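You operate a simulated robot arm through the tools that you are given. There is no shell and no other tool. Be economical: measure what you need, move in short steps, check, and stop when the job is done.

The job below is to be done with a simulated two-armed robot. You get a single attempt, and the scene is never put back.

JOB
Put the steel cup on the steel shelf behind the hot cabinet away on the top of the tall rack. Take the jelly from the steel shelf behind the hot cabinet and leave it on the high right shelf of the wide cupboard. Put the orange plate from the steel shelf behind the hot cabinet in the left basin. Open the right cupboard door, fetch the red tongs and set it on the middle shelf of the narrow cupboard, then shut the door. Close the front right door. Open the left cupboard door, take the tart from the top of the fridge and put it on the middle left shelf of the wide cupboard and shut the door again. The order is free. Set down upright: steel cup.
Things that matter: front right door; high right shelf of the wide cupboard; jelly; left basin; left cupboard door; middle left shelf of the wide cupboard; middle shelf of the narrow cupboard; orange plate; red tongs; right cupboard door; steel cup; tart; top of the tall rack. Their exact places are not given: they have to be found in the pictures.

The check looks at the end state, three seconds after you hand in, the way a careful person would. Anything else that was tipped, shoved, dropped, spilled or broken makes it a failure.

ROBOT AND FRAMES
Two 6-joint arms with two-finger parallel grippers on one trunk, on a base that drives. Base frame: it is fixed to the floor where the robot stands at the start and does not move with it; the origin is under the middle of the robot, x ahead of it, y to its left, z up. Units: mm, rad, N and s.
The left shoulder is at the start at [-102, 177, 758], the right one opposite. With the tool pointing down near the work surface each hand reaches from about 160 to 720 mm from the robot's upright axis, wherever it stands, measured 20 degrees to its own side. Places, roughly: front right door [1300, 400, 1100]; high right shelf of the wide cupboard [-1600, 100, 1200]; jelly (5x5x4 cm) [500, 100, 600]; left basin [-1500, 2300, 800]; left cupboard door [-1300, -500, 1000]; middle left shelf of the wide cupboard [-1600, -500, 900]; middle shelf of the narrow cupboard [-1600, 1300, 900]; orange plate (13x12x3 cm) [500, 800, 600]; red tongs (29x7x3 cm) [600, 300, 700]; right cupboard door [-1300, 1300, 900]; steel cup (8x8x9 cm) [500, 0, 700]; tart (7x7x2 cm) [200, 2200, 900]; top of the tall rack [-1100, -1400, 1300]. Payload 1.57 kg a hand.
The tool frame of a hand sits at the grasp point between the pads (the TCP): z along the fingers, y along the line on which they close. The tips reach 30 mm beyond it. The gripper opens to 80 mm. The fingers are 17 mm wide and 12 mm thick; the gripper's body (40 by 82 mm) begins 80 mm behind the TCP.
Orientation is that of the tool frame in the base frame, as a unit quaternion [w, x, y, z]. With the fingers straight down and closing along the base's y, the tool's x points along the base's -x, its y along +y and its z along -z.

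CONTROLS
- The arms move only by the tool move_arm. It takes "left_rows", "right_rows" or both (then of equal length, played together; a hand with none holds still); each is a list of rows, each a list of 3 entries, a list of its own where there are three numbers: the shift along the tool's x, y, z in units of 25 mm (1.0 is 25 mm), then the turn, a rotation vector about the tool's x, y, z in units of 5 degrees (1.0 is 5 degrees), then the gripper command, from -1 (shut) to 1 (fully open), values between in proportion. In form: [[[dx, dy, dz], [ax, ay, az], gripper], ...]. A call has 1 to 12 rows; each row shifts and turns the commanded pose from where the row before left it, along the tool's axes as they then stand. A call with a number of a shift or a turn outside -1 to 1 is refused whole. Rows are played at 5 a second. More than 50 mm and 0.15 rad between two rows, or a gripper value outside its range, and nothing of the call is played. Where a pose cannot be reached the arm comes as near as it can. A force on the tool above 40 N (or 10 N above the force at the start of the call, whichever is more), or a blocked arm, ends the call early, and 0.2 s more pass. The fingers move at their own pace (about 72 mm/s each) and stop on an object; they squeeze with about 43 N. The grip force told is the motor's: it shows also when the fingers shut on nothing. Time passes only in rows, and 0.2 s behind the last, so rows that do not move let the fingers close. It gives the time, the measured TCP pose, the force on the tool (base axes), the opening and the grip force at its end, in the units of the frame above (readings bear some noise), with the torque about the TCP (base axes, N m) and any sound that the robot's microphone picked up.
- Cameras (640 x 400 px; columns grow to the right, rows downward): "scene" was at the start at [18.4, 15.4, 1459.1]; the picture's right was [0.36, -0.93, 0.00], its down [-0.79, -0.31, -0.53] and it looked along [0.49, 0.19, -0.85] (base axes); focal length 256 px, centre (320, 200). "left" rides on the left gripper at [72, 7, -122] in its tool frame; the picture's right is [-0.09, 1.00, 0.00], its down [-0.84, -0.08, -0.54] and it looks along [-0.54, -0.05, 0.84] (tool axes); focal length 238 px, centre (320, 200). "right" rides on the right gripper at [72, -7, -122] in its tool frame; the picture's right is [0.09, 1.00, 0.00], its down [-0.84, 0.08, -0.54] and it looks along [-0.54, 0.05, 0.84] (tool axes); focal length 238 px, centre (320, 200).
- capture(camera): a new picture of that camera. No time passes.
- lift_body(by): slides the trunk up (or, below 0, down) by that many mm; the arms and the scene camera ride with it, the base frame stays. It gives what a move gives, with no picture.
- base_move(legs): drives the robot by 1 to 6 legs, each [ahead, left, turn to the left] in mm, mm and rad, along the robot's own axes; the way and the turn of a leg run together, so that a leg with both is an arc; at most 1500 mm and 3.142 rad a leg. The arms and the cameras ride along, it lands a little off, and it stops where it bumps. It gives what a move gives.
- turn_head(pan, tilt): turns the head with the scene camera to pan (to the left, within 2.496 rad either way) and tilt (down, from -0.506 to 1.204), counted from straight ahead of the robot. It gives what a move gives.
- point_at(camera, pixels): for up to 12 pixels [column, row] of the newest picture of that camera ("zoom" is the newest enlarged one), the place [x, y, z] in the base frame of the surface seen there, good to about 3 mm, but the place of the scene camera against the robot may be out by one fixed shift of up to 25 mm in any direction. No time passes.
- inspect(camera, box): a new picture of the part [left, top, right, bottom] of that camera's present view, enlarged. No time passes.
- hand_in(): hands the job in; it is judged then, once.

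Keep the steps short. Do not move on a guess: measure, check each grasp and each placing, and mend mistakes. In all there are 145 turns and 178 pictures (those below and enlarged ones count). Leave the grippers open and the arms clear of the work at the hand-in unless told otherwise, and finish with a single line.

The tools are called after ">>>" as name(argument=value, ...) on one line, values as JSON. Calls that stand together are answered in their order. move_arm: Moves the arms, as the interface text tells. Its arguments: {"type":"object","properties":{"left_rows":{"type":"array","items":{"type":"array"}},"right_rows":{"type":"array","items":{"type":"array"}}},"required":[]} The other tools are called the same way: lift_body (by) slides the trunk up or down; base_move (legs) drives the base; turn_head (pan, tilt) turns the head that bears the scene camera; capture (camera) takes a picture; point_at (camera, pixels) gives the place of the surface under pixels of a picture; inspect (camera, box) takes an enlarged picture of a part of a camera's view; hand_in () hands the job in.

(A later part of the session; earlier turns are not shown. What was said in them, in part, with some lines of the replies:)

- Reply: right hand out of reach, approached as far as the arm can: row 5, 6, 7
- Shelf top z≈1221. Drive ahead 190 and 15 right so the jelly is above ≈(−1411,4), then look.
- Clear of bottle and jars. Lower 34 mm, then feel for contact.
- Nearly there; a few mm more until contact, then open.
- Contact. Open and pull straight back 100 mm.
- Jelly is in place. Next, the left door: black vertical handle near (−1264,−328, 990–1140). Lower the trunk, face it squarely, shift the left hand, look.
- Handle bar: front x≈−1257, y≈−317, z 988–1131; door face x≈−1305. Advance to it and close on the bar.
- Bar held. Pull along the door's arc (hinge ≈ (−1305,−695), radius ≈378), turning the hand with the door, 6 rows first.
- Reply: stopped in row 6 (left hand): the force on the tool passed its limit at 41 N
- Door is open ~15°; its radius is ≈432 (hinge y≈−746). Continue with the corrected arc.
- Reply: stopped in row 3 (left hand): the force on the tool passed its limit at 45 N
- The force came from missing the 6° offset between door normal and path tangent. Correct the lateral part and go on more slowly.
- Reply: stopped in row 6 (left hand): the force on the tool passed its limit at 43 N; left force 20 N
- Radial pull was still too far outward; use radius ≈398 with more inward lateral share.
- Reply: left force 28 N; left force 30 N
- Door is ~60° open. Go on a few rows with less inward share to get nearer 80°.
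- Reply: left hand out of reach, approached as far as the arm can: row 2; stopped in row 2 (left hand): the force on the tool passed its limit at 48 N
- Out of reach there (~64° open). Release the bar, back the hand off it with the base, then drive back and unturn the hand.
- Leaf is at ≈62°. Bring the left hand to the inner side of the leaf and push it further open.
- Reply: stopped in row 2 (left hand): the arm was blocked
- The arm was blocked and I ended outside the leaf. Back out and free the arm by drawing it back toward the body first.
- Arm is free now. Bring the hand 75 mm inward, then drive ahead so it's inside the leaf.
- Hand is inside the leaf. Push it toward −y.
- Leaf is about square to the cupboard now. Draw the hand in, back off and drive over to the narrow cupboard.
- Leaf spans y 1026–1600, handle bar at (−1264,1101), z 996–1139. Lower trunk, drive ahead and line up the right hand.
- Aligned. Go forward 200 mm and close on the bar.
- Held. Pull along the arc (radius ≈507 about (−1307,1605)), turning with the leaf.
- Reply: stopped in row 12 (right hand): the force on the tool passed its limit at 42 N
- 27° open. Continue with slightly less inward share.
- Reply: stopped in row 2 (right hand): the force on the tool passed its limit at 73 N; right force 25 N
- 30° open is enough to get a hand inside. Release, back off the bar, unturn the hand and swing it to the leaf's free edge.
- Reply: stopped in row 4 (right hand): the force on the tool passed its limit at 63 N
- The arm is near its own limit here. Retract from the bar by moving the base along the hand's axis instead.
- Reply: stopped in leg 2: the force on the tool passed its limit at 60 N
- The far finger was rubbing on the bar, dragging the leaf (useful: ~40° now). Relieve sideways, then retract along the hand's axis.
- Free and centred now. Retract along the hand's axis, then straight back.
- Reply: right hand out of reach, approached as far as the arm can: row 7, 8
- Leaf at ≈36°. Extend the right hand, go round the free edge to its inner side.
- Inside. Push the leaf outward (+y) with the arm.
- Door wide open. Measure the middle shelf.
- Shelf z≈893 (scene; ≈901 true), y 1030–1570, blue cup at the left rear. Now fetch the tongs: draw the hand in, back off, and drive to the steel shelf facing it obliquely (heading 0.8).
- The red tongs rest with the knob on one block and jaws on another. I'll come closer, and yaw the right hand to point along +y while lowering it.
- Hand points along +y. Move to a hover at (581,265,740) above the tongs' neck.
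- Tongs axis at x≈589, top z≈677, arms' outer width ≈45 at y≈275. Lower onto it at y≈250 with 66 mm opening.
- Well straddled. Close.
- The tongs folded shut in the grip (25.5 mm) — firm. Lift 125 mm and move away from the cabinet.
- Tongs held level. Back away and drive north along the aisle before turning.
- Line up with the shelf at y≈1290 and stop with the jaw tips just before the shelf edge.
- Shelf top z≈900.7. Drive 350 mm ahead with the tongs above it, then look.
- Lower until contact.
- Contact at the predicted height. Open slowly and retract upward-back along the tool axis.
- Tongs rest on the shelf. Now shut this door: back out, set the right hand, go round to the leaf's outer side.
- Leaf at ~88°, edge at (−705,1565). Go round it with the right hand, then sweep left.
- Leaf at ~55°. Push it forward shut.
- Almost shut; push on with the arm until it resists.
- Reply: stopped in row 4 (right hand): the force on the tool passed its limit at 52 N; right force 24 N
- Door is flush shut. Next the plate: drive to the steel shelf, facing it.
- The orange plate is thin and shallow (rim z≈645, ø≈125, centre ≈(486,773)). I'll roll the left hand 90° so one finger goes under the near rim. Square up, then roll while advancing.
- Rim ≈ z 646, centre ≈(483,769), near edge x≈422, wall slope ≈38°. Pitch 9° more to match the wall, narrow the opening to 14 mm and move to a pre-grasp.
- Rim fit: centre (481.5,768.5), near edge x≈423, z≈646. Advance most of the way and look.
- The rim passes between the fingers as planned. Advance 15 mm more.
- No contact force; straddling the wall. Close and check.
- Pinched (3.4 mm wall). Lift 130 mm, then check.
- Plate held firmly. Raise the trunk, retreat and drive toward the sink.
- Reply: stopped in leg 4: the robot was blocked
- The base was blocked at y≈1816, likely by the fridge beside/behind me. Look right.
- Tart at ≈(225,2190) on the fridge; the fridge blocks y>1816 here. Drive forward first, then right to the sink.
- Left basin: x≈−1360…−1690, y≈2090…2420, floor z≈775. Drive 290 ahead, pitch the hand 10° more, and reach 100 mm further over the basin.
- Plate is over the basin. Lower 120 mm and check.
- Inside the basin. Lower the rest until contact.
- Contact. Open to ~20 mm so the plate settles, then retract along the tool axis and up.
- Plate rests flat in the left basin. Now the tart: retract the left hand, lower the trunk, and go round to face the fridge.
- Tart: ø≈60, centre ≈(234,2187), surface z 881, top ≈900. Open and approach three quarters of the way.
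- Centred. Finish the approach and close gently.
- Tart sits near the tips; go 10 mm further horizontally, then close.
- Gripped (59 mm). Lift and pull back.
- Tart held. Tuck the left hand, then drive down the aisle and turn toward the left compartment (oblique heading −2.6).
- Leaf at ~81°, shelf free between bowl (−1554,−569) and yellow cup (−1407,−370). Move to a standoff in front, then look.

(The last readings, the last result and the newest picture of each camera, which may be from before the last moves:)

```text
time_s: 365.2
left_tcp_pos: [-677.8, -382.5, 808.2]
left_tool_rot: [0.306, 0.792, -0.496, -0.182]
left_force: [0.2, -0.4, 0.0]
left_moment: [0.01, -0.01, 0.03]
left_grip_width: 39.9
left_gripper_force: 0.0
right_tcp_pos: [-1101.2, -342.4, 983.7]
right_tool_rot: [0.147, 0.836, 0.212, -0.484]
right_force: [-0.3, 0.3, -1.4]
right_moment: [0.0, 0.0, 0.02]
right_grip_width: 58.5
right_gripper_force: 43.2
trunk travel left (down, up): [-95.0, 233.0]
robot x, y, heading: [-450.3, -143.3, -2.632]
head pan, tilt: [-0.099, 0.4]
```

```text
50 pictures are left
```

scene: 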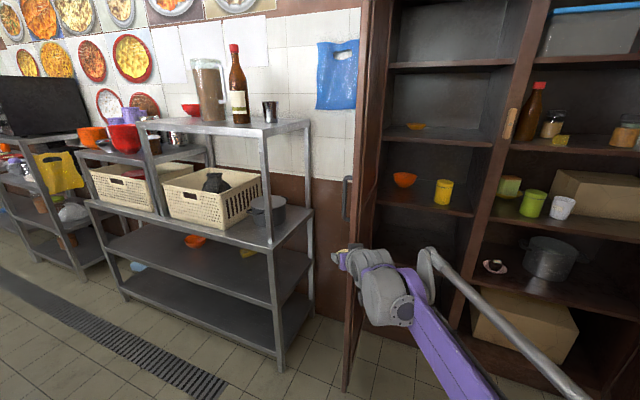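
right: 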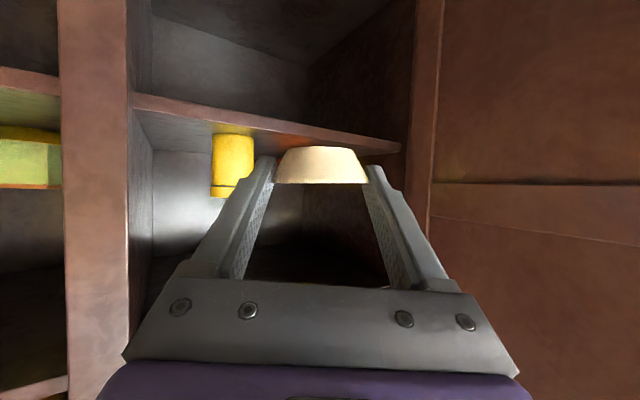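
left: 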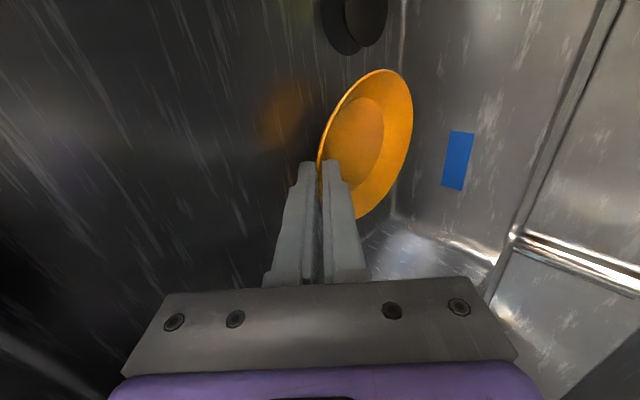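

>>> point_at(camera="right", pixels=[[180, 112], [300, 135], [380, 150], [232, 160], [214, 180], [252, 170], [270, 140], [90, 150], [125, 150], [440, 150]])

```text
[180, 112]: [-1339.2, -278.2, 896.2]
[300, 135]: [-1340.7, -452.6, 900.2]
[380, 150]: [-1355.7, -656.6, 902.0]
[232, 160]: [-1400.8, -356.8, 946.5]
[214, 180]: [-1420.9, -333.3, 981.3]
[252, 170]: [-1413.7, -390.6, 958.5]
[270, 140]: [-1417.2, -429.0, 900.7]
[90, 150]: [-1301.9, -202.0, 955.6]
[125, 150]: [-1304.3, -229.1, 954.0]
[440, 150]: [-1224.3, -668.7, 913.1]
```

Shelf z≈900.7. Drive 345 mm straight ahead.

>>> base_move(legs=[[345, 3, 0]])

>>> capture(camera="right")

>>> capture(camera="scene")

```text
time_s: 367.4
left_tcp_pos: [-979.8, -557.0, 808.4]
left_tool_rot: [0.306, 0.792, -0.496, -0.181]
left_force: [0.4, -0.2, -0.7]
left_moment: [0.02, -0.03, 0.02]
left_grip_width: 39.7
left_gripper_force: 0.1
right_tcp_pos: [-1403.2, -516.4, 983.5]
right_tool_rot: [0.148, 0.836, 0.213, -0.484]
right_force: [-0.4, 0.4, -0.9]
right_moment: [0.0, -0.01, 0.0]
right_grip_width: 58.8
right_gripper_force: 43.2
trunk travel left (down, up): [-95.0, 233.0]
robot x, y, heading: [-754.2, -314.5, -2.626]
head pan, tilt: [-0.099, 0.4]
```

```text
49 pictures are left
```

right: 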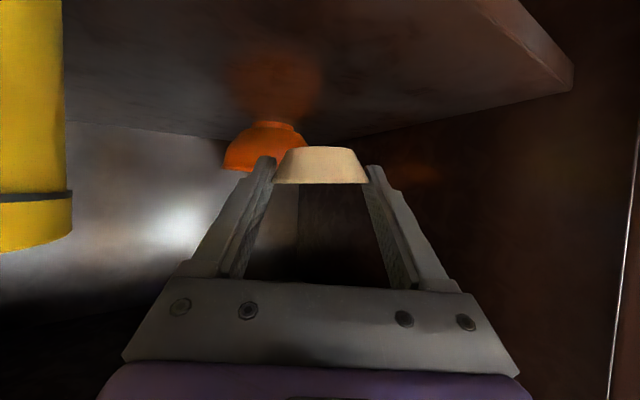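

```text
48 pictures are left
```

scene: 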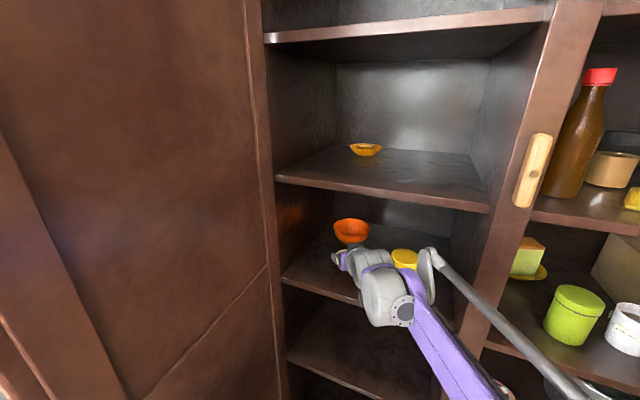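

Clear. Lower 52 mm, then feel for contact.

>>> move_arm(right_rows=[[[0.872, -0.04, 0.487], [0, 0, 0], -1], [[0.872, -0.04, 0.487], [0, 0, 0], -1], [[0.07, 0, 0.04], [0, 0, 0], -1], [[0, 0, 0], [0, 0, 0], -1]])

>>> move_arm(right_rows=[[[0.07, 0, 0.04], [0, 0, 0], -1], [[0.07, 0, 0.04], [0, 0, 0], -1], [[0.035, 0, 0.02], [0, 0, 0], -1], [[0, 0, 0], [0, 0, 0], -1]])

>>> capture(camera="right")

```text
time_s: 368.4
left_tcp_pos: [-979.4, -556.3, 809.5]
left_tool_rot: [0.306, 0.793, -0.495, -0.182]
left_force: [0.1, 0.0, 0.1]
left_moment: [-0.02, -0.02, -0.01]
left_grip_width: 40.0
left_gripper_force: 0.1
right_tcp_pos: [-1402.5, -515.3, 931.5]
right_tool_rot: [0.148, 0.836, 0.213, -0.484]
right_force: [-0.3, 0.2, 0.5]
right_moment: [-0.01, 0.0, -0.02]
right_grip_width: 58.8
right_gripper_force: 42.5
trunk travel left (down, up): [-95.0, 233.0]
robot x, y, heading: [-754.6, -312.8, -2.635]
head pan, tilt: [-0.099, 0.4]
```

```text
time_s: 369.4
left_tcp_pos: [-978.8, -556.6, 809.3]
left_tool_rot: [0.306, 0.792, -0.496, -0.181]
left_force: [0.5, 0.2, 0.3]
left_moment: [-0.03, 0.0, 0.01]
left_grip_width: 39.9
left_gripper_force: 0.1
right_tcp_pos: [-1403.3, -516.2, 926.7]
right_tool_rot: [0.147, 0.836, 0.213, -0.484]
right_force: [0.8, -0.4, 0.6]
right_moment: [-0.01, 0.02, 0.02]
right_grip_width: 59.0
right_gripper_force: 43.0
trunk travel left (down, up): [-95.0, 233.0]
robot x, y, heading: [-752.3, -315.9, -2.63]
head pan, tilt: [-0.099, 0.4]
```

```text
47 pictures are left
```

right: 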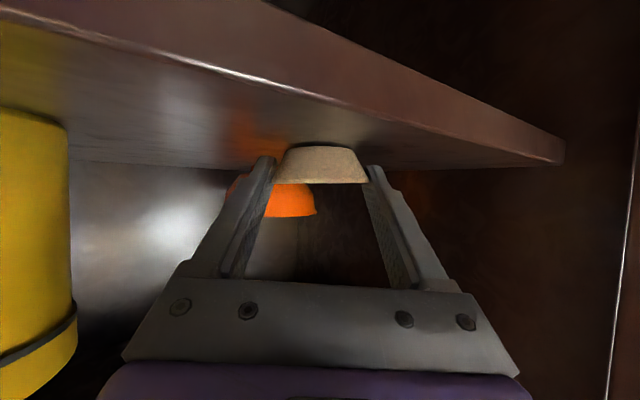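

A few more tenths until contact.

>>> move_arm(right_rows=[[[0.05, 0, 0.028], [0, 0, 0], -1], [[0.035, 0, 0.02], [0, 0, 0], -1], [[0.035, 0, 0.02], [0, 0, 0], -1], [[0, 0, 0], [0, 0, 0], -1]])

```text
time_s: 370.4
left_tcp_pos: [-978.1, -555.5, 809.4]
left_tool_rot: [0.307, 0.792, -0.495, -0.182]
left_force: [0.8, 0.4, 0.5]
left_moment: [0.02, 0.01, 0.01]
left_grip_width: 40.0
left_gripper_force: 0.1
right_tcp_pos: [-1402.0, -515.5, 925.7]
right_tool_rot: [0.149, 0.834, 0.213, -0.487]
right_force: [-6.7, 0.8, 28.5]
right_moment: [-0.58, 0.14, -0.14]
right_grip_width: 58.9
right_gripper_force: 42.9
trunk travel left (down, up): [-95.0, 233.0]
robot x, y, heading: [-751.3, -316.8, -2.629]
head pan, tilt: [-0.099, 0.4]
```

Contact. Ease 1 mm, open, and pull straight back.

>>> move_arm(right_rows=[[[-0.035, 0, -0.02], [0, 0, 0], -1], [[0, 0, 0], [0, 0, 0], 0.55], [[0, 0, 0], [0, 0, 0], 0.8], [[0, 0, 0], [0, 0, 0], 0.9], [[0.25, 0, -0.43], [0, 0, 0], 0.9], [[0.45, 0, -0.8], [0, 0, 0], 0.9], [[0.45, 0, -0.8], [0, 0, 0], 0.9], [[0.45, 0, -0.8], [0, 0, 0], 0.9], [[0.45, 0, -0.8], [0, 0, 0], 0.9]])

>>> base_move(legs=[[-300, 0, 0]])

>>> capture(camera="scene")

```text
time_s: 372.4
left_tcp_pos: [-979.4, -556.9, 808.5]
left_tool_rot: [0.307, 0.792, -0.495, -0.182]
left_force: [0.3, -0.6, 0.7]
left_moment: [0.01, -0.02, 0.01]
left_grip_width: 39.8
left_gripper_force: 0.1
right_tcp_pos: [-1310.6, -463.6, 923.1]
right_tool_rot: [0.148, 0.836, 0.213, -0.484]
right_force: [1.7, 0.3, 2.5]
right_moment: [0.08, 0.09, -0.09]
right_grip_width: 76.0
right_gripper_force: 0.0
trunk travel left (down, up): [-95.0, 233.0]
robot x, y, heading: [-752.4, -317.7, -2.635]
head pan, tilt: [-0.099, 0.4]
```

```text
time_s: 374.5
left_tcp_pos: [-720.6, -408.9, 808.8]
left_tool_rot: [0.306, 0.792, -0.497, -0.181]
left_force: [0.0, 0.0, -0.5]
left_moment: [0.02, 0.02, 0.01]
left_grip_width: 39.9
left_gripper_force: 0.1
right_tcp_pos: [-1050.3, -315.3, 923.8]
right_tool_rot: [0.147, 0.836, 0.211, -0.484]
right_force: [0.3, 0.4, -0.2]
right_moment: [-0.01, 0.03, -0.01]
right_grip_width: 75.8
right_gripper_force: 0.0
trunk travel left (down, up): [-95.0, 233.0]
robot x, y, heading: [-495.1, -172.6, -2.632]
head pan, tilt: [-0.099, 0.4]
```

```text
46 pictures are left
```

scene: 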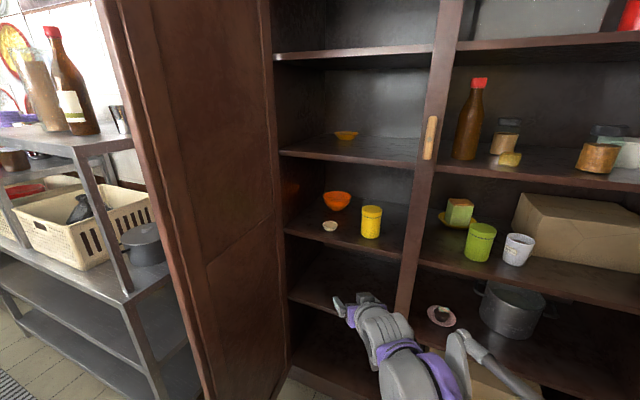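

Tart stands on the middle left shelf. Now close that door from outside with the left hand: back off, extend left and tuck right, turn square.

>>> base_move(legs=[[-300, 0, 0]])

>>> move_arm(left_rows=[[[0.48, 0.743, 0.669], [0, 0, 0], -1], [[0.48, 0.743, 0.669], [0, 0, 0], -1], [[0.48, 0.743, 0.669], [0, 0, 0], -1], [[0.48, 0.743, 0.669], [0, 0, 0], -1], [[0.48, 0.743, 0.669], [0, 0, 0], -1], [[0.48, 0.743, 0.669], [0, 0, 0], -1], [[0.48, 0.743, 0.669], [0, 0, 0], -1], [[0.48, 0.743, 0.669], [0, 0, 0], -1], [[0.48, 0.743, 0.669], [0, 0, 0], -1], [[0.48, 0.743, 0.669], [0, 0, 0], -1]], right_rows=[[[0.4, 0, -0.69], [0, 0, 0], 1], [[0.4, 0, -0.69], [0, 0, 0], 1], [[0.4, 0, -0.69], [0, 0, 0], 1], [[0.4, 0, -0.69], [0, 0, 0], 1], [[0.4, 0, -0.69], [0, 0, 0], 1], [[0.4, 0, -0.69], [0, 0, 0], 1], [[0.4, 0, -0.69], [0, 0, 0], 1], [[0.4, 0, -0.69], [0, 0, 0], 1], [[0, 0, 0], [0, 0, 0], 1], [[0, 0, 0], [0, 0, 0], 1]])

>>> base_move(legs=[[0, 0, -0.51]])

>>> turn_head(pan=0.6, tilt=0.5)

>>> capture(camera="scene")

```text
time_s: 376.5
left_tcp_pos: [-466.3, -266.0, 809.6]
left_tool_rot: [0.305, 0.79, -0.499, -0.182]
left_force: [-0.1, 0.0, 0.3]
left_moment: [-0.02, -0.02, 0.01]
left_grip_width: 40.0
left_gripper_force: 0.1
right_tcp_pos: [-796.3, -170.6, 924.6]
right_tool_rot: [0.146, 0.837, 0.21, -0.484]
right_force: [0.5, 0.1, -0.2]
right_moment: [-0.04, 0.01, 0.01]
right_grip_width: 75.8
right_gripper_force: 0.2
trunk travel left (down, up): [-95.0, 233.0]
robot x, y, heading: [-238.4, -25.5, -2.64]
head pan, tilt: [-0.099, 0.4]
```

```text
time_s: 378.7
left_tcp_pos: [-640.0, -483.8, 810.4]
left_tool_rot: [0.305, 0.79, -0.499, -0.183]
left_force: [0.3, -0.7, 0.4]
left_moment: [0.0, 0.0, -0.02]
left_grip_width: 0.3
left_gripper_force: 20.9
right_tcp_pos: [-657.9, -94.6, 918.9]
right_tool_rot: [0.145, 0.837, 0.209, -0.485]
right_force: [0.0, 0.5, -0.3]
right_moment: [0.0, -0.04, 0.03]
right_grip_width: 80.4
right_gripper_force: 0.0
trunk travel left (down, up): [-95.0, 233.0]
robot x, y, heading: [-237.9, -26.6, -2.637]
head pan, tilt: [-0.099, 0.4]
```

```text
time_s: 380.5
left_tcp_pos: [-810.5, -228.2, 811.1]
left_tool_rot: [-0.249, -0.639, 0.683, 0.253]
left_force: [0.3, -0.4, 0.3]
left_moment: [0.02, 0.01, -0.03]
left_grip_width: 0.0
left_gripper_force: 21.8
right_tcp_pos: [-638.1, 118.5, 917.9]
right_tool_rot: [0.019, 0.862, -0.008, -0.506]
right_force: [-0.8, -0.3, 0.4]
right_moment: [-0.04, 0.03, -0.02]
right_grip_width: 80.0
right_gripper_force: 0.0
trunk travel left (down, up): [-95.0, 233.0]
robot x, y, heading: [-237.6, -28.0, 3.136]
head pan, tilt: [-0.099, 0.4]
```

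```text
time_s: 381.6
left_tcp_pos: [-810.7, -229.0, 810.6]
left_tool_rot: [-0.25, -0.639, 0.682, 0.253]
left_force: [-0.2, -0.2, 0.7]
left_moment: [-0.01, -0.03, 0.01]
left_grip_width: 0.1
left_gripper_force: 21.2
right_tcp_pos: [-636.5, 118.0, 919.3]
right_tool_rot: [0.018, 0.862, -0.008, -0.506]
right_force: [0.1, 0.5, 0.2]
right_moment: [0.03, -0.01, -0.01]
right_grip_width: 80.2
right_gripper_force: 0.0
trunk travel left (down, up): [-95.0, 233.0]
robot x, y, heading: [-241.0, -28.5, 3.137]
head pan, tilt: [0.6, 0.499]
```

```text
45 pictures are left
```

scene: 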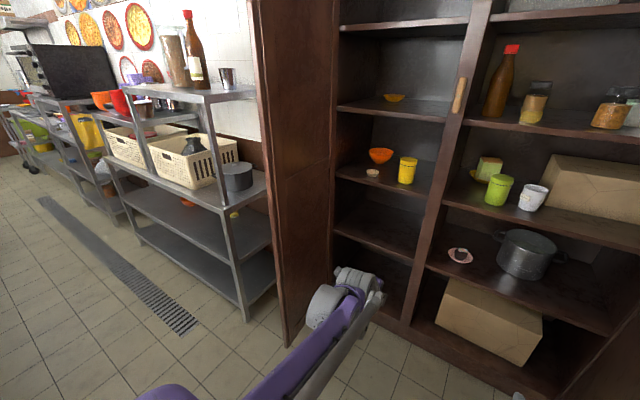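

>>> point_at(camera="scene", pixels=[[262, 60], [275, 180], [285, 260], [300, 100], [256, 60]])

>>> base_move(legs=[[-50, 0, 0], [0, 565, 0]])

>>> capture(camera="scene")

```text
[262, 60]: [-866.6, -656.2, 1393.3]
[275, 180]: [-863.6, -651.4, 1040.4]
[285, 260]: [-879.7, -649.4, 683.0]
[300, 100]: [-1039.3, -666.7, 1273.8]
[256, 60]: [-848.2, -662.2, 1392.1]
```

```text
time_s: 387.7
left_tcp_pos: [-758.1, -813.6, 811.7]
left_tool_rot: [-0.251, -0.644, 0.677, 0.252]
left_force: [0.3, 0.3, 0.3]
left_moment: [0.03, -0.04, 0.01]
left_grip_width: 0.2
left_gripper_force: 20.9
right_tcp_pos: [-587.9, -464.3, 917.7]
right_tool_rot: [0.022, 0.862, -0.003, -0.506]
right_force: [0.2, 0.6, 0.3]
right_moment: [0.0, 0.0, 0.02]
right_grip_width: 80.0
right_gripper_force: 0.0
trunk travel left (down, up): [-95.0, 233.0]
robot x, y, heading: [-188.2, -605.5, -3.128]
head pan, tilt: [0.6, 0.499]
```

```text
44 pictures are left
```

scene: 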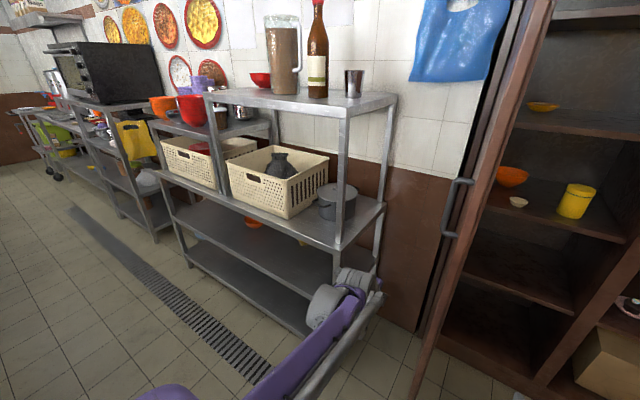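

Hand is on the outer side. Go ahead 175 and sweep right to swing the leaf.

>>> base_move(legs=[[175, 0, 0]])

>>> base_move(legs=[[0, -360, 0]])

>>> capture(camera="scene")

```text
time_s: 389.2
left_tcp_pos: [-936.6, -812.1, 810.9]
left_tool_rot: [-0.25, -0.642, 0.679, 0.253]
left_force: [-0.7, -0.3, -1.1]
left_moment: [-0.02, 0.01, 0.01]
left_grip_width: 0.0
left_gripper_force: 21.1
right_tcp_pos: [-765.5, -462.6, 919.2]
right_tool_rot: [0.021, 0.862, -0.005, -0.506]
right_force: [-0.8, -0.6, -0.3]
right_moment: [-0.02, 0.02, -0.03]
right_grip_width: 79.9
right_gripper_force: 0.0
trunk travel left (down, up): [-95.0, 233.0]
robot x, y, heading: [-367.5, -607.6, -3.138]
head pan, tilt: [0.6, 0.499]
```

```text
time_s: 392.9
left_tcp_pos: [-938.0, -449.9, 810.7]
left_tool_rot: [-0.249, -0.64, 0.681, 0.254]
left_force: [-1.1, 0.1, -0.3]
left_moment: [0.0, -0.01, 0.01]
left_grip_width: 0.0
left_gripper_force: 21.4
right_tcp_pos: [-763.7, -101.0, 917.9]
right_tool_rot: [0.02, 0.862, -0.007, -0.506]
right_force: [0.3, 0.3, 0.2]
right_moment: [0.03, -0.01, 0.03]
right_grip_width: 79.9
right_gripper_force: 0.1
trunk travel left (down, up): [-95.0, 233.0]
robot x, y, heading: [-363.8, -247.8, 3.137]
head pan, tilt: [0.6, 0.499]
```

```text
43 pictures are left
```

scene: 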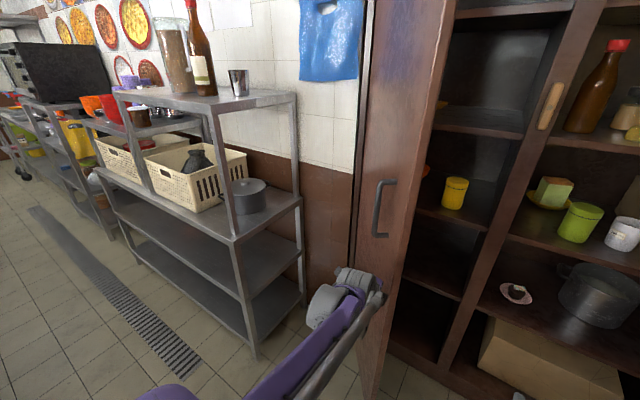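

Leaf ~55°. Push it ahead.

>>> base_move(legs=[[310, 10, 0]])

>>> move_arm(left_rows=[[[0, 0.37, 0.335], [0, 0, 0], -1], [[0, 0.37, 0.335], [0, 0, 0], -1], [[0, 0.37, 0.335], [0, 0, 0], -1], [[0, 0.37, 0.335], [0, 0, 0], -1], [[0, 0.37, 0.335], [0, 0, 0], -1], [[0, 0.37, 0.335], [0, 0, 0], -1]])

>>> capture(camera="scene")

>>> point_at(camera="scene", pixels=[[300, 100], [400, 100], [440, 60], [380, 200], [460, 150], [420, 250]])

```text
time_s: 395.0
left_tcp_pos: [-1255.6, -457.8, 811.1]
left_tool_rot: [-0.25, -0.639, 0.682, 0.254]
left_force: [1.6, -0.8, 0.1]
left_moment: [0.01, 0.03, 0.01]
left_grip_width: 0.0
left_gripper_force: 21.2
right_tcp_pos: [-1081.5, -109.2, 920.0]
right_tool_rot: [0.019, 0.862, -0.008, -0.506]
right_force: [-0.1, -0.3, 0.2]
right_moment: [0.03, 0.0, 0.0]
right_grip_width: 80.0
right_gripper_force: 0.0
trunk travel left (down, up): [-95.0, 233.0]
robot x, y, heading: [-681.3, -259.9, 3.136]
head pan, tilt: [0.6, 0.499]
```

```text
time_s: 395.8
left_tcp_pos: [-1277.5, -458.4, 811.4]
left_tool_rot: [-0.246, -0.641, 0.683, 0.249]
left_force: [19.7, 0.8, 14.9]
left_moment: [-0.05, 0.1, 0.08]
left_grip_width: 0.4
left_gripper_force: 21.2
right_tcp_pos: [-1077.5, -109.8, 919.7]
right_tool_rot: [0.019, 0.862, -0.008, -0.507]
right_force: [0.0, -0.3, -0.4]
right_moment: [0.03, -0.02, -0.03]
right_grip_width: 80.0
right_gripper_force: 0.2
trunk travel left (down, up): [-95.0, 233.0]
robot x, y, heading: [-685.3, -257.9, 3.142]
head pan, tilt: [0.6, 0.499]
stopped in row 3 (left hand): the force on the tool passed its limit at 50 N (the readings are from after the stop); the commanded pose is now the measured one
```

```text
42 pictures are left
```

scene: 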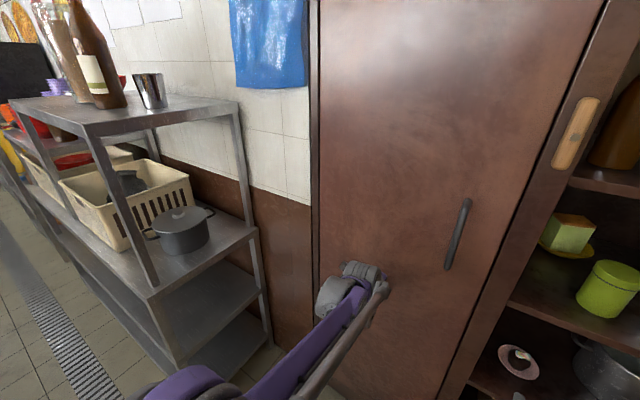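

```text
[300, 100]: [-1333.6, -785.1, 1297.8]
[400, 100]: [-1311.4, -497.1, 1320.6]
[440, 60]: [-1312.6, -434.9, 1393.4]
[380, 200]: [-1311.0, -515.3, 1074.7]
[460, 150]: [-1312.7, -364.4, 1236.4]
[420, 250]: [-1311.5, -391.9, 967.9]
```

Left door is flush shut. Last: the front right door on the far side of the hot cabinet. Retract the left hand and drive around by the fridge side.

>>> base_move(legs=[[-300, 0, 0]])

>>> move_arm(left_rows=[[[-0.2, -0.743, -0.669], [0, 0, 0], 1], [[-0.2, -0.743, -0.669], [0, 0, 0], 1], [[-0.2, -0.743, -0.669], [0, 0, 0], 1], [[-0.2, -0.743, -0.669], [0, 0, 0], 1], [[-0.2, -0.743, -0.669], [0, 0, 0], 1], [[-0.2, -0.743, -0.669], [0, 0, 0], 1], [[-0.2, -0.743, -0.669], [0, 0, 0], 1], [[-0.2, -0.743, -0.669], [0, 0, 0], 1]])

>>> base_move(legs=[[-350, 0, 0], [0, -1500, 0], [0, -150, 0], [0, 0, -3.14]])

>>> turn_head(pan=0.0, tilt=0.5)

>>> capture(camera="scene")

```text
time_s: 397.8
left_tcp_pos: [-984.9, -457.1, 807.3]
left_tool_rot: [-0.245, -0.64, 0.684, 0.251]
left_force: [0.5, 0.0, 0.6]
left_moment: [0.0, 0.02, 0.02]
left_grip_width: 0.3
left_gripper_force: 21.7
right_tcp_pos: [-784.1, -110.4, 918.0]
right_tool_rot: [0.019, 0.862, -0.009, -0.506]
right_force: [-0.4, 0.4, -0.6]
right_moment: [-0.01, 0.02, 0.0]
right_grip_width: 80.3
right_gripper_force: 0.1
trunk travel left (down, up): [-95.0, 233.0]
robot x, y, heading: [-385.4, -262.2, 3.136]
head pan, tilt: [0.6, 0.499]
```

```text
time_s: 399.6
left_tcp_pos: [-782.4, -430.5, 810.3]
left_tool_rot: [-0.244, -0.64, 0.684, 0.251]
left_force: [-0.6, -0.7, 0.0]
left_moment: [0.01, 0.0, -0.02]
left_grip_width: 79.8
left_gripper_force: 0.0
right_tcp_pos: [-784.5, -110.1, 918.0]
right_tool_rot: [0.019, 0.862, -0.008, -0.506]
right_force: [1.0, 0.4, -0.3]
right_moment: [-0.02, 0.01, 0.01]
right_grip_width: 79.9
right_gripper_force: 0.0
trunk travel left (down, up): [-95.0, 233.0]
robot x, y, heading: [-383.1, -256.9, 3.137]
head pan, tilt: [0.6, 0.499]
```

```text
time_s: 424.0
left_tcp_pos: [417.3, 1473.3, 810.6]
left_tool_rot: [0.272, 0.742, 0.571, 0.22]
left_force: [0.1, 0.0, 0.7]
left_moment: [-0.01, -0.04, 0.03]
left_grip_width: 79.6
left_gripper_force: 0.1
right_tcp_pos: [356.9, 1159.6, 919.1]
right_tool_rot: [0.505, 0.092, 0.858, -0.03]
right_force: [-0.1, 0.9, 0.6]
right_moment: [-0.02, -0.02, 0.0]
right_grip_width: 79.9
right_gripper_force: 0.0
trunk travel left (down, up): [-95.0, 233.0]
robot x, y, heading: [-6.2, 1379.8, -0.195]
head pan, tilt: [0.6, 0.499]
```

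```text
time_s: 425.0
left_tcp_pos: [417.0, 1472.9, 811.4]
left_tool_rot: [0.273, 0.742, 0.572, 0.22]
left_force: [-0.2, 0.4, -0.5]
left_moment: [0.02, 0.01, 0.01]
left_grip_width: 79.7
left_gripper_force: 0.1
right_tcp_pos: [357.2, 1158.1, 917.8]
right_tool_rot: [0.506, 0.092, 0.857, -0.031]
right_force: [0.9, -0.3, 0.1]
right_moment: [-0.02, 0.0, -0.02]
right_grip_width: 79.9
right_gripper_force: 0.0
trunk travel left (down, up): [-95.0, 233.0]
robot x, y, heading: [-5.1, 1380.7, -0.197]
head pan, tilt: [0.0, 0.499]
```

```text
41 pictures are left
```

scene: 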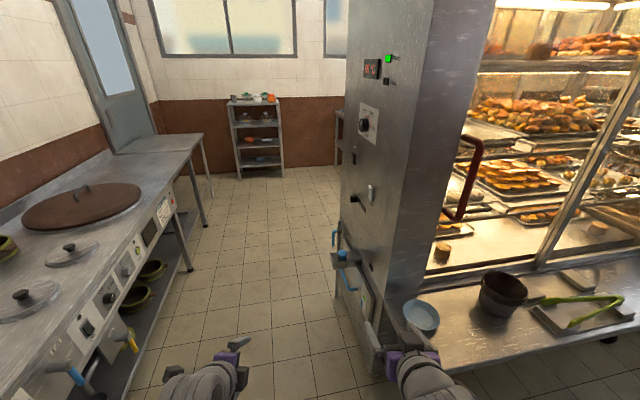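

>>> point_at(camera="scene", pixels=[[170, 170], [200, 145], [120, 330], [340, 270], [345, 210], [350, 330], [345, 150], [260, 200], [255, 165], [330, 240], [310, 165], [235, 180]])

```text
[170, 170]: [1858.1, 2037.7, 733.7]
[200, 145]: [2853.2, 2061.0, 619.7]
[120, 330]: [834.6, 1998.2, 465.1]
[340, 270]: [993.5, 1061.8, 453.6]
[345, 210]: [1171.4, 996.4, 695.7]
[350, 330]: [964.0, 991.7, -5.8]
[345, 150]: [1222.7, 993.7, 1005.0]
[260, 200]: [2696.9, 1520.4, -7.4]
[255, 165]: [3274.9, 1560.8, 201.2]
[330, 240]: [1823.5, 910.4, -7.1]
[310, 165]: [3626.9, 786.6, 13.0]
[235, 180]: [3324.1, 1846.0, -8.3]
```

Corridor between range (y≈1990) and cabinet (y≈1060) is clear. Straighten and drive through to x≈1900, then look back at the cabinet front.

>>> base_move(legs=[[0, 0, 0.196], [0, 140, 0], [1000, 0, 0], [950, 0, 0]])

>>> turn_head(pan=-1.9, tilt=0.35)

>>> capture(camera="scene")

```text
time_s: 437.1
left_tcp_pos: [2388.9, 1718.0, 809.9]
left_tool_rot: [0.248, 0.68, 0.644, 0.247]
left_force: [0.0, 0.9, -0.2]
left_moment: [-0.02, 0.01, 0.0]
left_grip_width: 80.0
left_gripper_force: 0.1
right_tcp_pos: [2392.9, 1398.3, 920.3]
right_tool_rot: [0.505, 0.003, 0.863, 0.022]
right_force: [0.6, -0.1, 0.0]
right_moment: [0.01, 0.01, 0.01]
right_grip_width: 79.9
right_gripper_force: 0.0
trunk travel left (down, up): [-95.0, 233.0]
robot x, y, heading: [1995.5, 1535.8, 0.007]
head pan, tilt: [0.0, 0.499]
```

```text
time_s: 439.0
left_tcp_pos: [2388.6, 1718.2, 810.3]
left_tool_rot: [0.25, 0.68, 0.644, 0.247]
left_force: [0.6, 0.6, -0.7]
left_moment: [-0.01, 0.0, -0.02]
left_grip_width: 79.8
left_gripper_force: 0.0
right_tcp_pos: [2393.1, 1398.0, 919.1]
right_tool_rot: [0.505, 0.004, 0.863, 0.021]
right_force: [0.8, 0.7, -0.1]
right_moment: [0.01, -0.01, 0.02]
right_grip_width: 80.0
right_gripper_force: 0.1
trunk travel left (down, up): [-95.0, 233.0]
robot x, y, heading: [1993.3, 1537.4, 0.005]
head pan, tilt: [-1.901, 0.351]
```

```text
40 pictures are left
```

scene: 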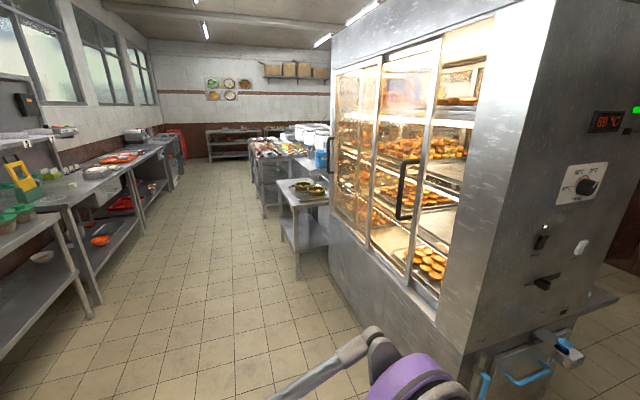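

The front has sliding glass panels; the right one seems slid left, leaving a gap at the right. Inspect and measure.

>>> inspect(camera="scene", box=[310, 20, 510, 320])

>>> point_at(camera="scene", pixels=[[404, 190], [400, 215], [408, 168], [410, 230], [432, 120], [380, 120], [375, 200], [329, 160], [335, 100], [480, 80], [440, 310], [410, 120]])

```text
1.33 times, centred on (410, 170) of scene
```

zoom: 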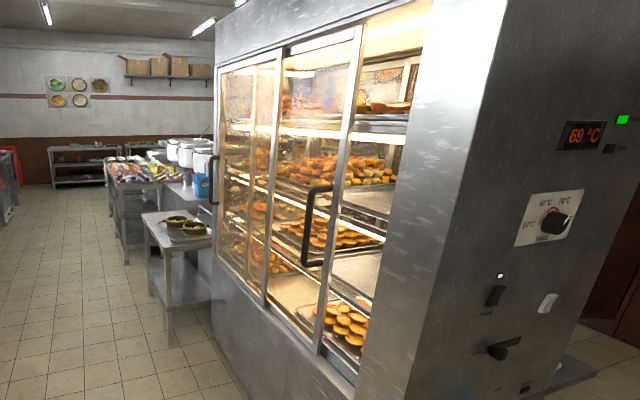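

```text
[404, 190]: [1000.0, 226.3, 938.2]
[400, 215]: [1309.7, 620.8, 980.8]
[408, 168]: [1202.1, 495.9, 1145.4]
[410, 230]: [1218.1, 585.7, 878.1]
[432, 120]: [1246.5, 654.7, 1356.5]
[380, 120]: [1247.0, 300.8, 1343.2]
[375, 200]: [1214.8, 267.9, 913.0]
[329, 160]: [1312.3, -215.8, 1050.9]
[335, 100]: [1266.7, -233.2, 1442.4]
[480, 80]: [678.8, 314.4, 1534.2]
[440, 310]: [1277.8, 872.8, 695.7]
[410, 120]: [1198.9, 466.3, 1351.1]
```

>>> point_at(camera="scene", pixels=[[492, 100], [480, 200], [455, 290], [425, 150], [418, 200], [412, 255], [405, 205], [401, 190], [399, 160], [415, 165], [472, 200], [330, 180]])

>>> inspect(camera="scene", box=[370, 130, 490, 290])

```text
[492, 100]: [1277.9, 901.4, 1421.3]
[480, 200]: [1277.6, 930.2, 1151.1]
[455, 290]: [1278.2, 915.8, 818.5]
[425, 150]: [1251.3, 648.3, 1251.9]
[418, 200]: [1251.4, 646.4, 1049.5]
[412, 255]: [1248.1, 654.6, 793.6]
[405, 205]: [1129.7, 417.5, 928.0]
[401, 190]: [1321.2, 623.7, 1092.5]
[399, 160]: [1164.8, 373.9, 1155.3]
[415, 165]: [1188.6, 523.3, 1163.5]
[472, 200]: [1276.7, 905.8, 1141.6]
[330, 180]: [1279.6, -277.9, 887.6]
```

```text
2.50 times, centred on (430, 210) of scene
```

zoom: 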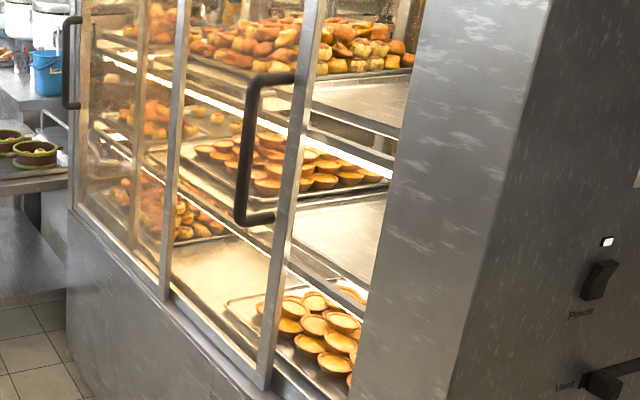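

Right panel: stile at y≈650, gap to post ≈860, handle bar at (≈1315,622). Check the aisle's other side before turning.

>>> point_at(camera="scene", pixels=[[85, 310], [60, 215], [130, 165], [20, 240], [290, 250], [330, 220], [200, 300]])

```text
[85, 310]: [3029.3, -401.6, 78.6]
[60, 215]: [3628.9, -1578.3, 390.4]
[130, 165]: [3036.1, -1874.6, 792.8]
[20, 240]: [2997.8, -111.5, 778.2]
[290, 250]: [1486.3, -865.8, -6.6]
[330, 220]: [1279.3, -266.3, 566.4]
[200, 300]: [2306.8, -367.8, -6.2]
```

Aisle is wide (counters at x≈3000). Drive round to face the front door, raise the trunk to handle height.

>>> base_move(legs=[[100, 0, 0], [0, -700, 0], [0, 0, 3.135], [0, 350, 0]])

>>> lift_body(by=145)

>>> turn_head(pan=-0.15, tilt=0.35)

>>> capture(camera="scene")

>>> capture(camera="right")

```text
time_s: 457.0
left_tcp_pos: [1661.9, 317.2, 809.7]
left_tool_rot: [-0.237, -0.617, 0.704, 0.258]
left_force: [0.4, 0.9, -0.4]
left_moment: [0.01, 0.02, 0.03]
left_grip_width: 79.8
left_gripper_force: 0.0
right_tcp_pos: [1680.6, 635.8, 918.5]
right_tool_rot: [0.002, 0.861, -0.037, -0.506]
right_force: [0.1, 0.6, -0.4]
right_moment: [0.01, 0.0, 0.0]
right_grip_width: 80.1
right_gripper_force: 0.0
trunk travel left (down, up): [-95.0, 233.0]
robot x, y, heading: [2068.7, 466.3, 3.075]
head pan, tilt: [-1.901, 0.351]
```

```text
time_s: 458.7
left_tcp_pos: [1660.9, 316.4, 955.6]
left_tool_rot: [-0.236, -0.618, 0.704, 0.259]
left_force: [0.4, -0.1, 0.1]
left_moment: [0.0, 0.02, -0.01]
left_grip_width: 80.2
left_gripper_force: 0.2
right_tcp_pos: [1682.6, 636.7, 1063.9]
right_tool_rot: [0.002, 0.862, -0.037, -0.506]
right_force: [-0.1, -0.4, -0.2]
right_moment: [0.01, -0.03, -0.01]
right_grip_width: 80.1
right_gripper_force: 0.0
trunk travel left (down, up): [-240.0, 88.0]
robot x, y, heading: [2071.2, 462.5, 3.069]
head pan, tilt: [-1.901, 0.351]
```

```text
time_s: 460.4
left_tcp_pos: [1661.2, 317.6, 954.2]
left_tool_rot: [-0.236, -0.617, 0.705, 0.26]
left_force: [-0.2, 0.4, -0.4]
left_moment: [-0.01, 0.05, 0.04]
left_grip_width: 80.0
left_gripper_force: 0.1
right_tcp_pos: [1681.2, 636.7, 1064.4]
right_tool_rot: [0.002, 0.862, -0.037, -0.506]
right_force: [-1.5, 0.2, 0.4]
right_moment: [-0.02, -0.02, 0.02]
right_grip_width: 79.9
right_gripper_force: 0.0
trunk travel left (down, up): [-240.0, 88.0]
robot x, y, heading: [2067.6, 464.6, 3.072]
head pan, tilt: [-0.15, 0.351]
```

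```text
37 pictures are left
```

scene: 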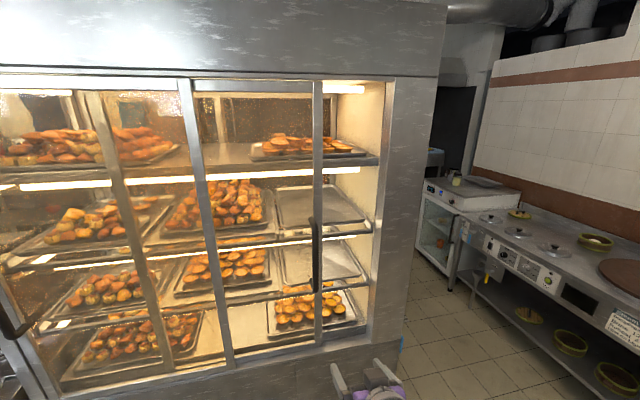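

```text
36 pictures are left
```

right: 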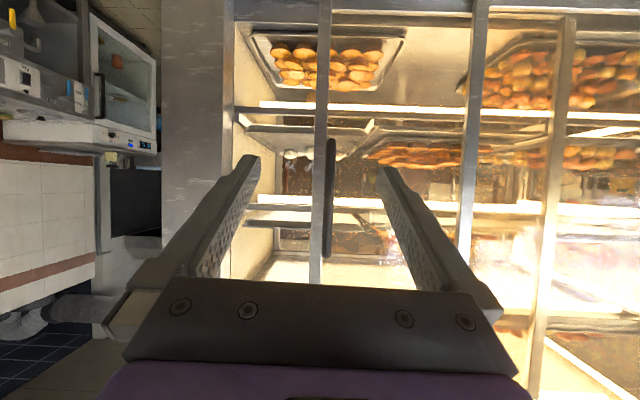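

>>> point_at(camera="right", pixels=[[330, 160], [329, 200], [328, 245], [320, 120], [225, 150], [237, 150], [229, 220], [472, 120], [332, 140], [326, 256]])

>>> inspect(camera="right", box=[220, 100, 380, 280])

```text
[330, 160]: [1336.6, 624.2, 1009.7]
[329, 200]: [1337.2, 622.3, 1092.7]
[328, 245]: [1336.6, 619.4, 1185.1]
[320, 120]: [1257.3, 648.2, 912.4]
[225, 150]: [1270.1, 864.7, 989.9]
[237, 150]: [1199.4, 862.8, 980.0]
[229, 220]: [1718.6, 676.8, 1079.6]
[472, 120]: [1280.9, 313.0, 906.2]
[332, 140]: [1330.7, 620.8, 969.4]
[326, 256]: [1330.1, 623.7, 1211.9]
```

```text
2.22 times, centred on (300, 190) of right
```

zoom: 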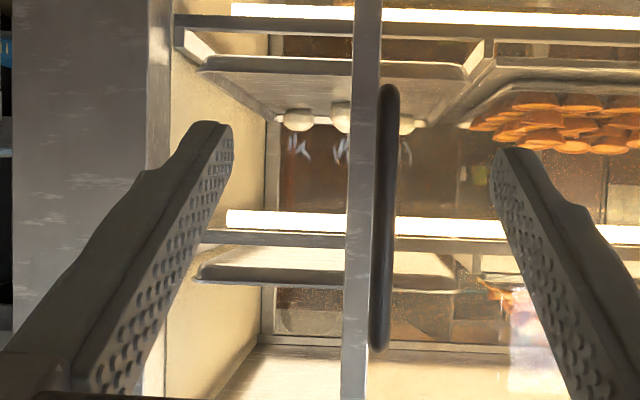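

Bar at x≈1330, y≈622, z 968–1212; post edge y≈862, so the panel must slide ≈200 mm in +y. Straighten and approach.

>>> base_move(legs=[[0, 0, 0.066], [150, 0, 0]])

>>> capture(camera="right")

```text
time_s: 462.3
left_tcp_pos: [1519.2, 290.0, 953.8]
left_tool_rot: [-0.244, -0.641, 0.684, 0.25]
left_force: [-1.1, 0.4, -0.5]
left_moment: [0.0, -0.02, -0.04]
left_grip_width: 80.0
left_gripper_force: 0.0
right_tcp_pos: [1517.9, 611.2, 1064.3]
right_tool_rot: [0.019, 0.862, -0.008, -0.506]
right_force: [-0.1, 0.0, 0.2]
right_moment: [0.03, 0.0, 0.01]
right_grip_width: 80.2
right_gripper_force: 0.2
trunk travel left (down, up): [-240.0, 88.0]
robot x, y, heading: [1915.0, 465.2, 3.137]
head pan, tilt: [-0.15, 0.351]
```

```text
34 pictures are left
```

right: 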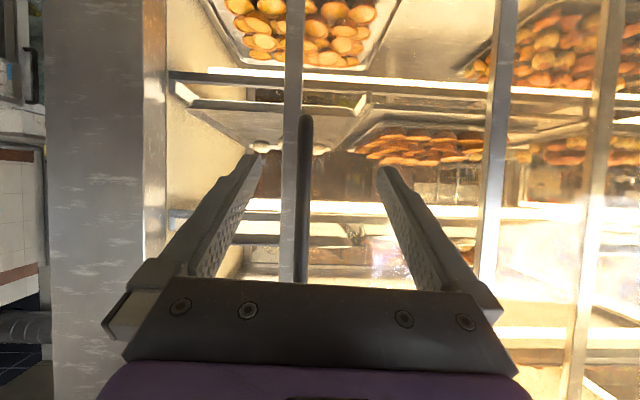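

>>> move_arm(right_rows=[[[-0.47, -0.055, 0.815], [0, 0, 0], 1], [[-0.47, -0.055, 0.815], [0, 0, 0], 1], [[-0.47, -0.055, 0.815], [0, 0, 0], 1], [[-0.47, -0.055, 0.815], [0, 0, 0], 1], [[-0.47, -0.055, 0.815], [0, 0, 0], 1], [[-0.47, -0.055, 0.815], [0, 0, 0], 1], [[-0.47, -0.055, 0.815], [0, 0, 0], 1], [[-0.47, -0.055, 0.815], [0, 0, 0], 1], [[0, 0, 0], [0, 0, 0], 0], [[0, 0, 0], [0, 0, 0], -1], [[0, 0, 0], [0, 0, 0], -1], [[0, 0, 0], [0, 0, 0], -1]])

>>> capture(camera="right")

```text
time_s: 464.9
left_tcp_pos: [1521.2, 290.8, 955.9]
left_tool_rot: [-0.245, -0.641, 0.683, 0.25]
left_force: [-0.2, -0.5, 0.3]
left_moment: [-0.02, -0.03, 0.0]
left_grip_width: 79.9
left_gripper_force: 0.1
right_tcp_pos: [1328.8, 624.1, 1065.6]
right_tool_rot: [0.018, 0.862, -0.007, -0.506]
right_force: [0.1, 0.3, 2.1]
right_moment: [0.66, -0.11, -0.06]
right_grip_width: 22.4
right_gripper_force: 35.2
trunk travel left (down, up): [-240.0, 88.0]
robot x, y, heading: [1918.9, 466.6, 3.136]
head pan, tilt: [-0.15, 0.351]
```

```text
33 pictures are left
```

right: 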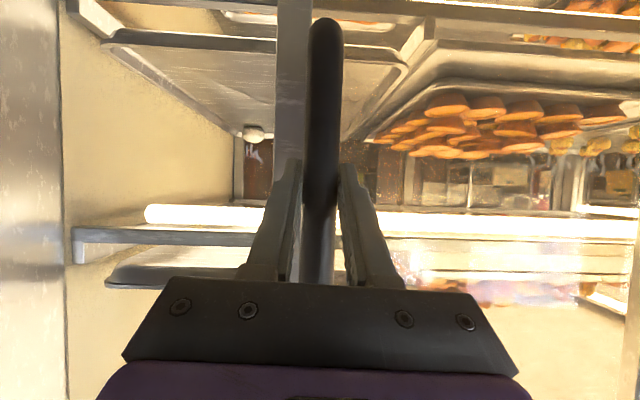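

Bar gripped. Slide toward +y.

>>> move_arm(right_rows=[[[0, -0.4, 0], [0, 0, 0], -1], [[0, -0.6, 0], [0, 0, 0], -1], [[0, -0.6, 0], [0, 0, 0], -1], [[0, -0.6, 0], [0, 0, 0], -1], [[0, -0.6, 0], [0, 0, 0], -1], [[0, -0.6, 0], [0, 0, 0], -1], [[0, -0.6, 0], [0, 0, 0], -1], [[0, -0.6, 0], [0, 0, 0], -1], [[0, -0.6, 0], [0, 0, 0], -1], [[0, -0.6, 0], [0, 0, 0], -1]])

>>> capture(camera="scene")

```text
time_s: 467.1
left_tcp_pos: [1522.6, 289.8, 955.8]
left_tool_rot: [-0.245, -0.641, 0.683, 0.251]
left_force: [0.2, -0.3, 0.2]
left_moment: [-0.03, 0.04, 0.01]
left_grip_width: 80.1
left_gripper_force: 0.1
right_tcp_pos: [1330.3, 768.5, 1061.3]
right_tool_rot: [0.018, 0.862, -0.009, -0.507]
right_force: [-1.0, 1.7, 28.1]
right_moment: [0.72, 0.09, -0.03]
right_grip_width: 22.6
right_gripper_force: 35.8
trunk travel left (down, up): [-240.0, 88.0]
robot x, y, heading: [1918.6, 462.6, 3.141]
head pan, tilt: [-0.15, 0.351]
```

```text
32 pictures are left
```

scene: 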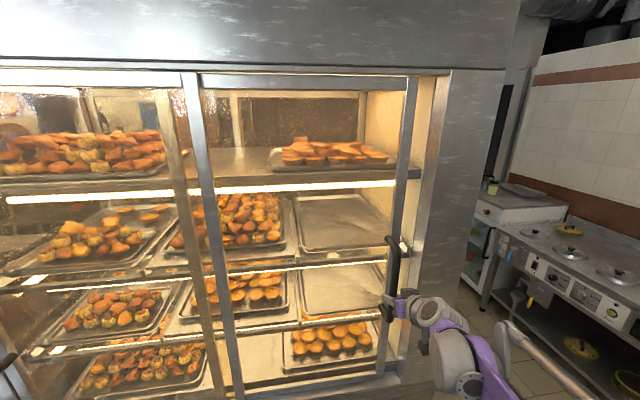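

Moving well; relieve the small vertical strain and continue to the stop.

>>> move_arm(right_rows=[[[-0.14, -0.2, -0.08], [0, 0, 0], -1], [[-0.02, -0.5, -0.012], [0, 0, 0], -1], [[-0.02, -0.5, -0.012], [0, 0, 0], -1], [[-0.02, -0.4, -0.012], [0, 0, 0], -1], [[-0.02, -0.4, -0.012], [0, 0, 0], -1], [[-0.02, -0.4, -0.012], [0, 0, 0], -1], [[-0.02, -0.4, -0.012], [0, 0, 0], -1]])

>>> capture(camera="scene")

```text
time_s: 468.7
left_tcp_pos: [1520.6, 288.6, 956.3]
left_tool_rot: [-0.246, -0.642, 0.682, 0.25]
left_force: [0.1, -0.4, 1.0]
left_moment: [0.01, -0.03, 0.02]
left_grip_width: 80.1
left_gripper_force: 0.0
right_tcp_pos: [1328.8, 825.4, 1065.8]
right_tool_rot: [0.025, 0.864, -0.002, -0.504]
right_force: [0.1, -8.7, 3.6]
right_moment: [0.78, -0.74, -0.01]
right_grip_width: 22.4
right_gripper_force: 34.7
trunk travel left (down, up): [-240.0, 88.0]
robot x, y, heading: [1920.0, 464.7, 3.138]
head pan, tilt: [-0.15, 0.351]
stopped in row 7 (right hand): the force on the tool passed its limit at 41 N (the readings are from after the stop); the commanded pose is now the measured one
```

```text
31 pictures are left
```

scene: 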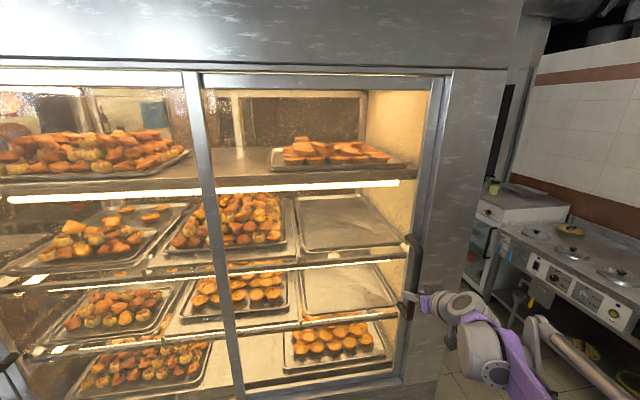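

It hit the stop after ≈200 mm. Check for a remaining gap.

>>> inspect(camera="scene", box=[370, 60, 470, 260])

>>> point_at(camera="scene", pixels=[[434, 120], [428, 160], [445, 120], [452, 120], [438, 160], [205, 120], [190, 120], [215, 250]])

```text
2.00 times, centred on (420, 160) of scene
```

zoom: 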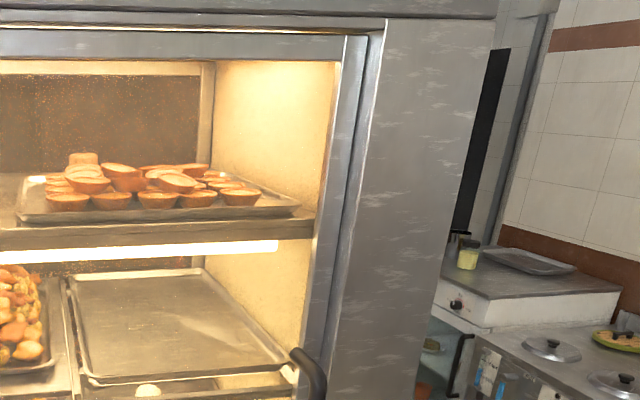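

```text
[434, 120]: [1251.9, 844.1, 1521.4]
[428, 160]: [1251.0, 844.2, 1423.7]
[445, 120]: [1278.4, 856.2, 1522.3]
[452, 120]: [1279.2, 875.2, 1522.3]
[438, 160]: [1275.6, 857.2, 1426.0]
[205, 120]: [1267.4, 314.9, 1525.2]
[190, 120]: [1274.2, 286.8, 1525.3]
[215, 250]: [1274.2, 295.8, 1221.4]
```

Flush with the post. One more gentle press, then release and retract.

>>> move_arm(right_rows=[[[0, -0.3, 0], [0, 0, 0], -1], [[0, -0.3, 0], [0, 0, 0], -1], [[0, -0.3, 0], [0, 0, 0], -1]])

>>> move_arm(right_rows=[[[0, 0, 0], [0, 0, 0], 0], [[0, 0, 0], [0, 0, 0], 1], [[0, 0, 0], [0, 0, 0], 1], [[0.45, 0, -0.8], [0, 0, 0], 1], [[0.45, 0, -0.8], [0, 0, 0], 1], [[0.45, 0, -0.8], [0, 0, 0], 1], [[0.45, 0, -0.8], [0, 0, 0], 1], [[0.45, 0, -0.8], [0, 0, 0], 1], [[0.45, 0, -0.8], [0, 0, 0], 1]])

>>> base_move(legs=[[-200, 0, 0]])

>>> capture(camera="scene")

```text
time_s: 469.2
left_tcp_pos: [1524.2, 286.9, 956.6]
left_tool_rot: [-0.245, -0.642, 0.681, 0.251]
left_force: [-0.2, -0.7, 0.4]
left_moment: [-0.03, -0.01, 0.02]
left_grip_width: 80.2
left_gripper_force: 0.0
right_tcp_pos: [1328.7, 826.2, 1064.7]
right_tool_rot: [0.033, 0.864, 0.003, -0.503]
right_force: [4.3, -16.4, 16.8]
right_moment: [0.64, -0.58, 0.12]
right_grip_width: 22.8
right_gripper_force: 35.5
trunk travel left (down, up): [-240.0, 88.0]
robot x, y, heading: [1919.6, 462.8, -3.14]
head pan, tilt: [-0.15, 0.351]
stopped in row 2 (right hand): the force on the tool passed its limit at 45 N (the readings are from after the stop); the commanded pose is now the measured one
```

```text
time_s: 471.2
left_tcp_pos: [1521.2, 288.4, 954.7]
left_tool_rot: [-0.245, -0.642, 0.682, 0.251]
left_force: [1.1, 0.7, -0.1]
left_moment: [-0.01, 0.0, -0.02]
left_grip_width: 80.1
left_gripper_force: 0.1
right_tcp_pos: [1466.5, 836.6, 1064.5]
right_tool_rot: [0.031, 0.864, 0.001, -0.502]
right_force: [-0.4, -0.1, -0.7]
right_moment: [-0.01, -0.01, 0.01]
right_grip_width: 79.7
right_gripper_force: 0.1
trunk travel left (down, up): [-240.0, 88.0]
robot x, y, heading: [1920.2, 460.7, 3.14]
head pan, tilt: [-0.15, 0.351]
```

```text
time_s: 472.9
left_tcp_pos: [1724.9, 289.4, 955.4]
left_tool_rot: [-0.245, -0.641, 0.683, 0.25]
left_force: [-0.1, 0.1, 0.2]
left_moment: [-0.01, 0.01, -0.01]
left_grip_width: 80.0
left_gripper_force: 0.1
right_tcp_pos: [1670.1, 837.7, 1065.2]
right_tool_rot: [0.03, 0.864, 0.0, -0.502]
right_force: [-0.1, 0.4, -0.1]
right_moment: [0.0, 0.02, 0.01]
right_grip_width: 80.0
right_gripper_force: 0.0
trunk travel left (down, up): [-240.0, 88.0]
robot x, y, heading: [2122.1, 464.1, 3.139]
head pan, tilt: [-0.15, 0.351]
```

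```text
29 pictures are left
```

scene: 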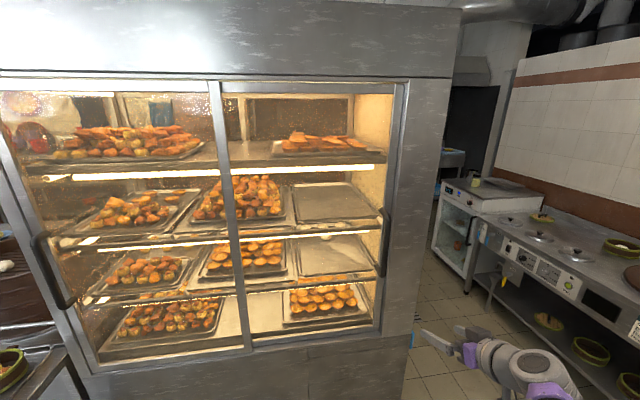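

All six jobs are checked: cup upright on the rack top, jelly on the high right shelf, plate in the left basin, tongs and tart on their middle shelves with both cupboard doors shut, and the front right door shut. Both grippers are open and clear, so I'm handing in.

>>> hand_in()

```text
The job is handed in.
```

I finished all six parts of the job and handed it in, with both grippers open and the arms clear; the result of the check has not come back.
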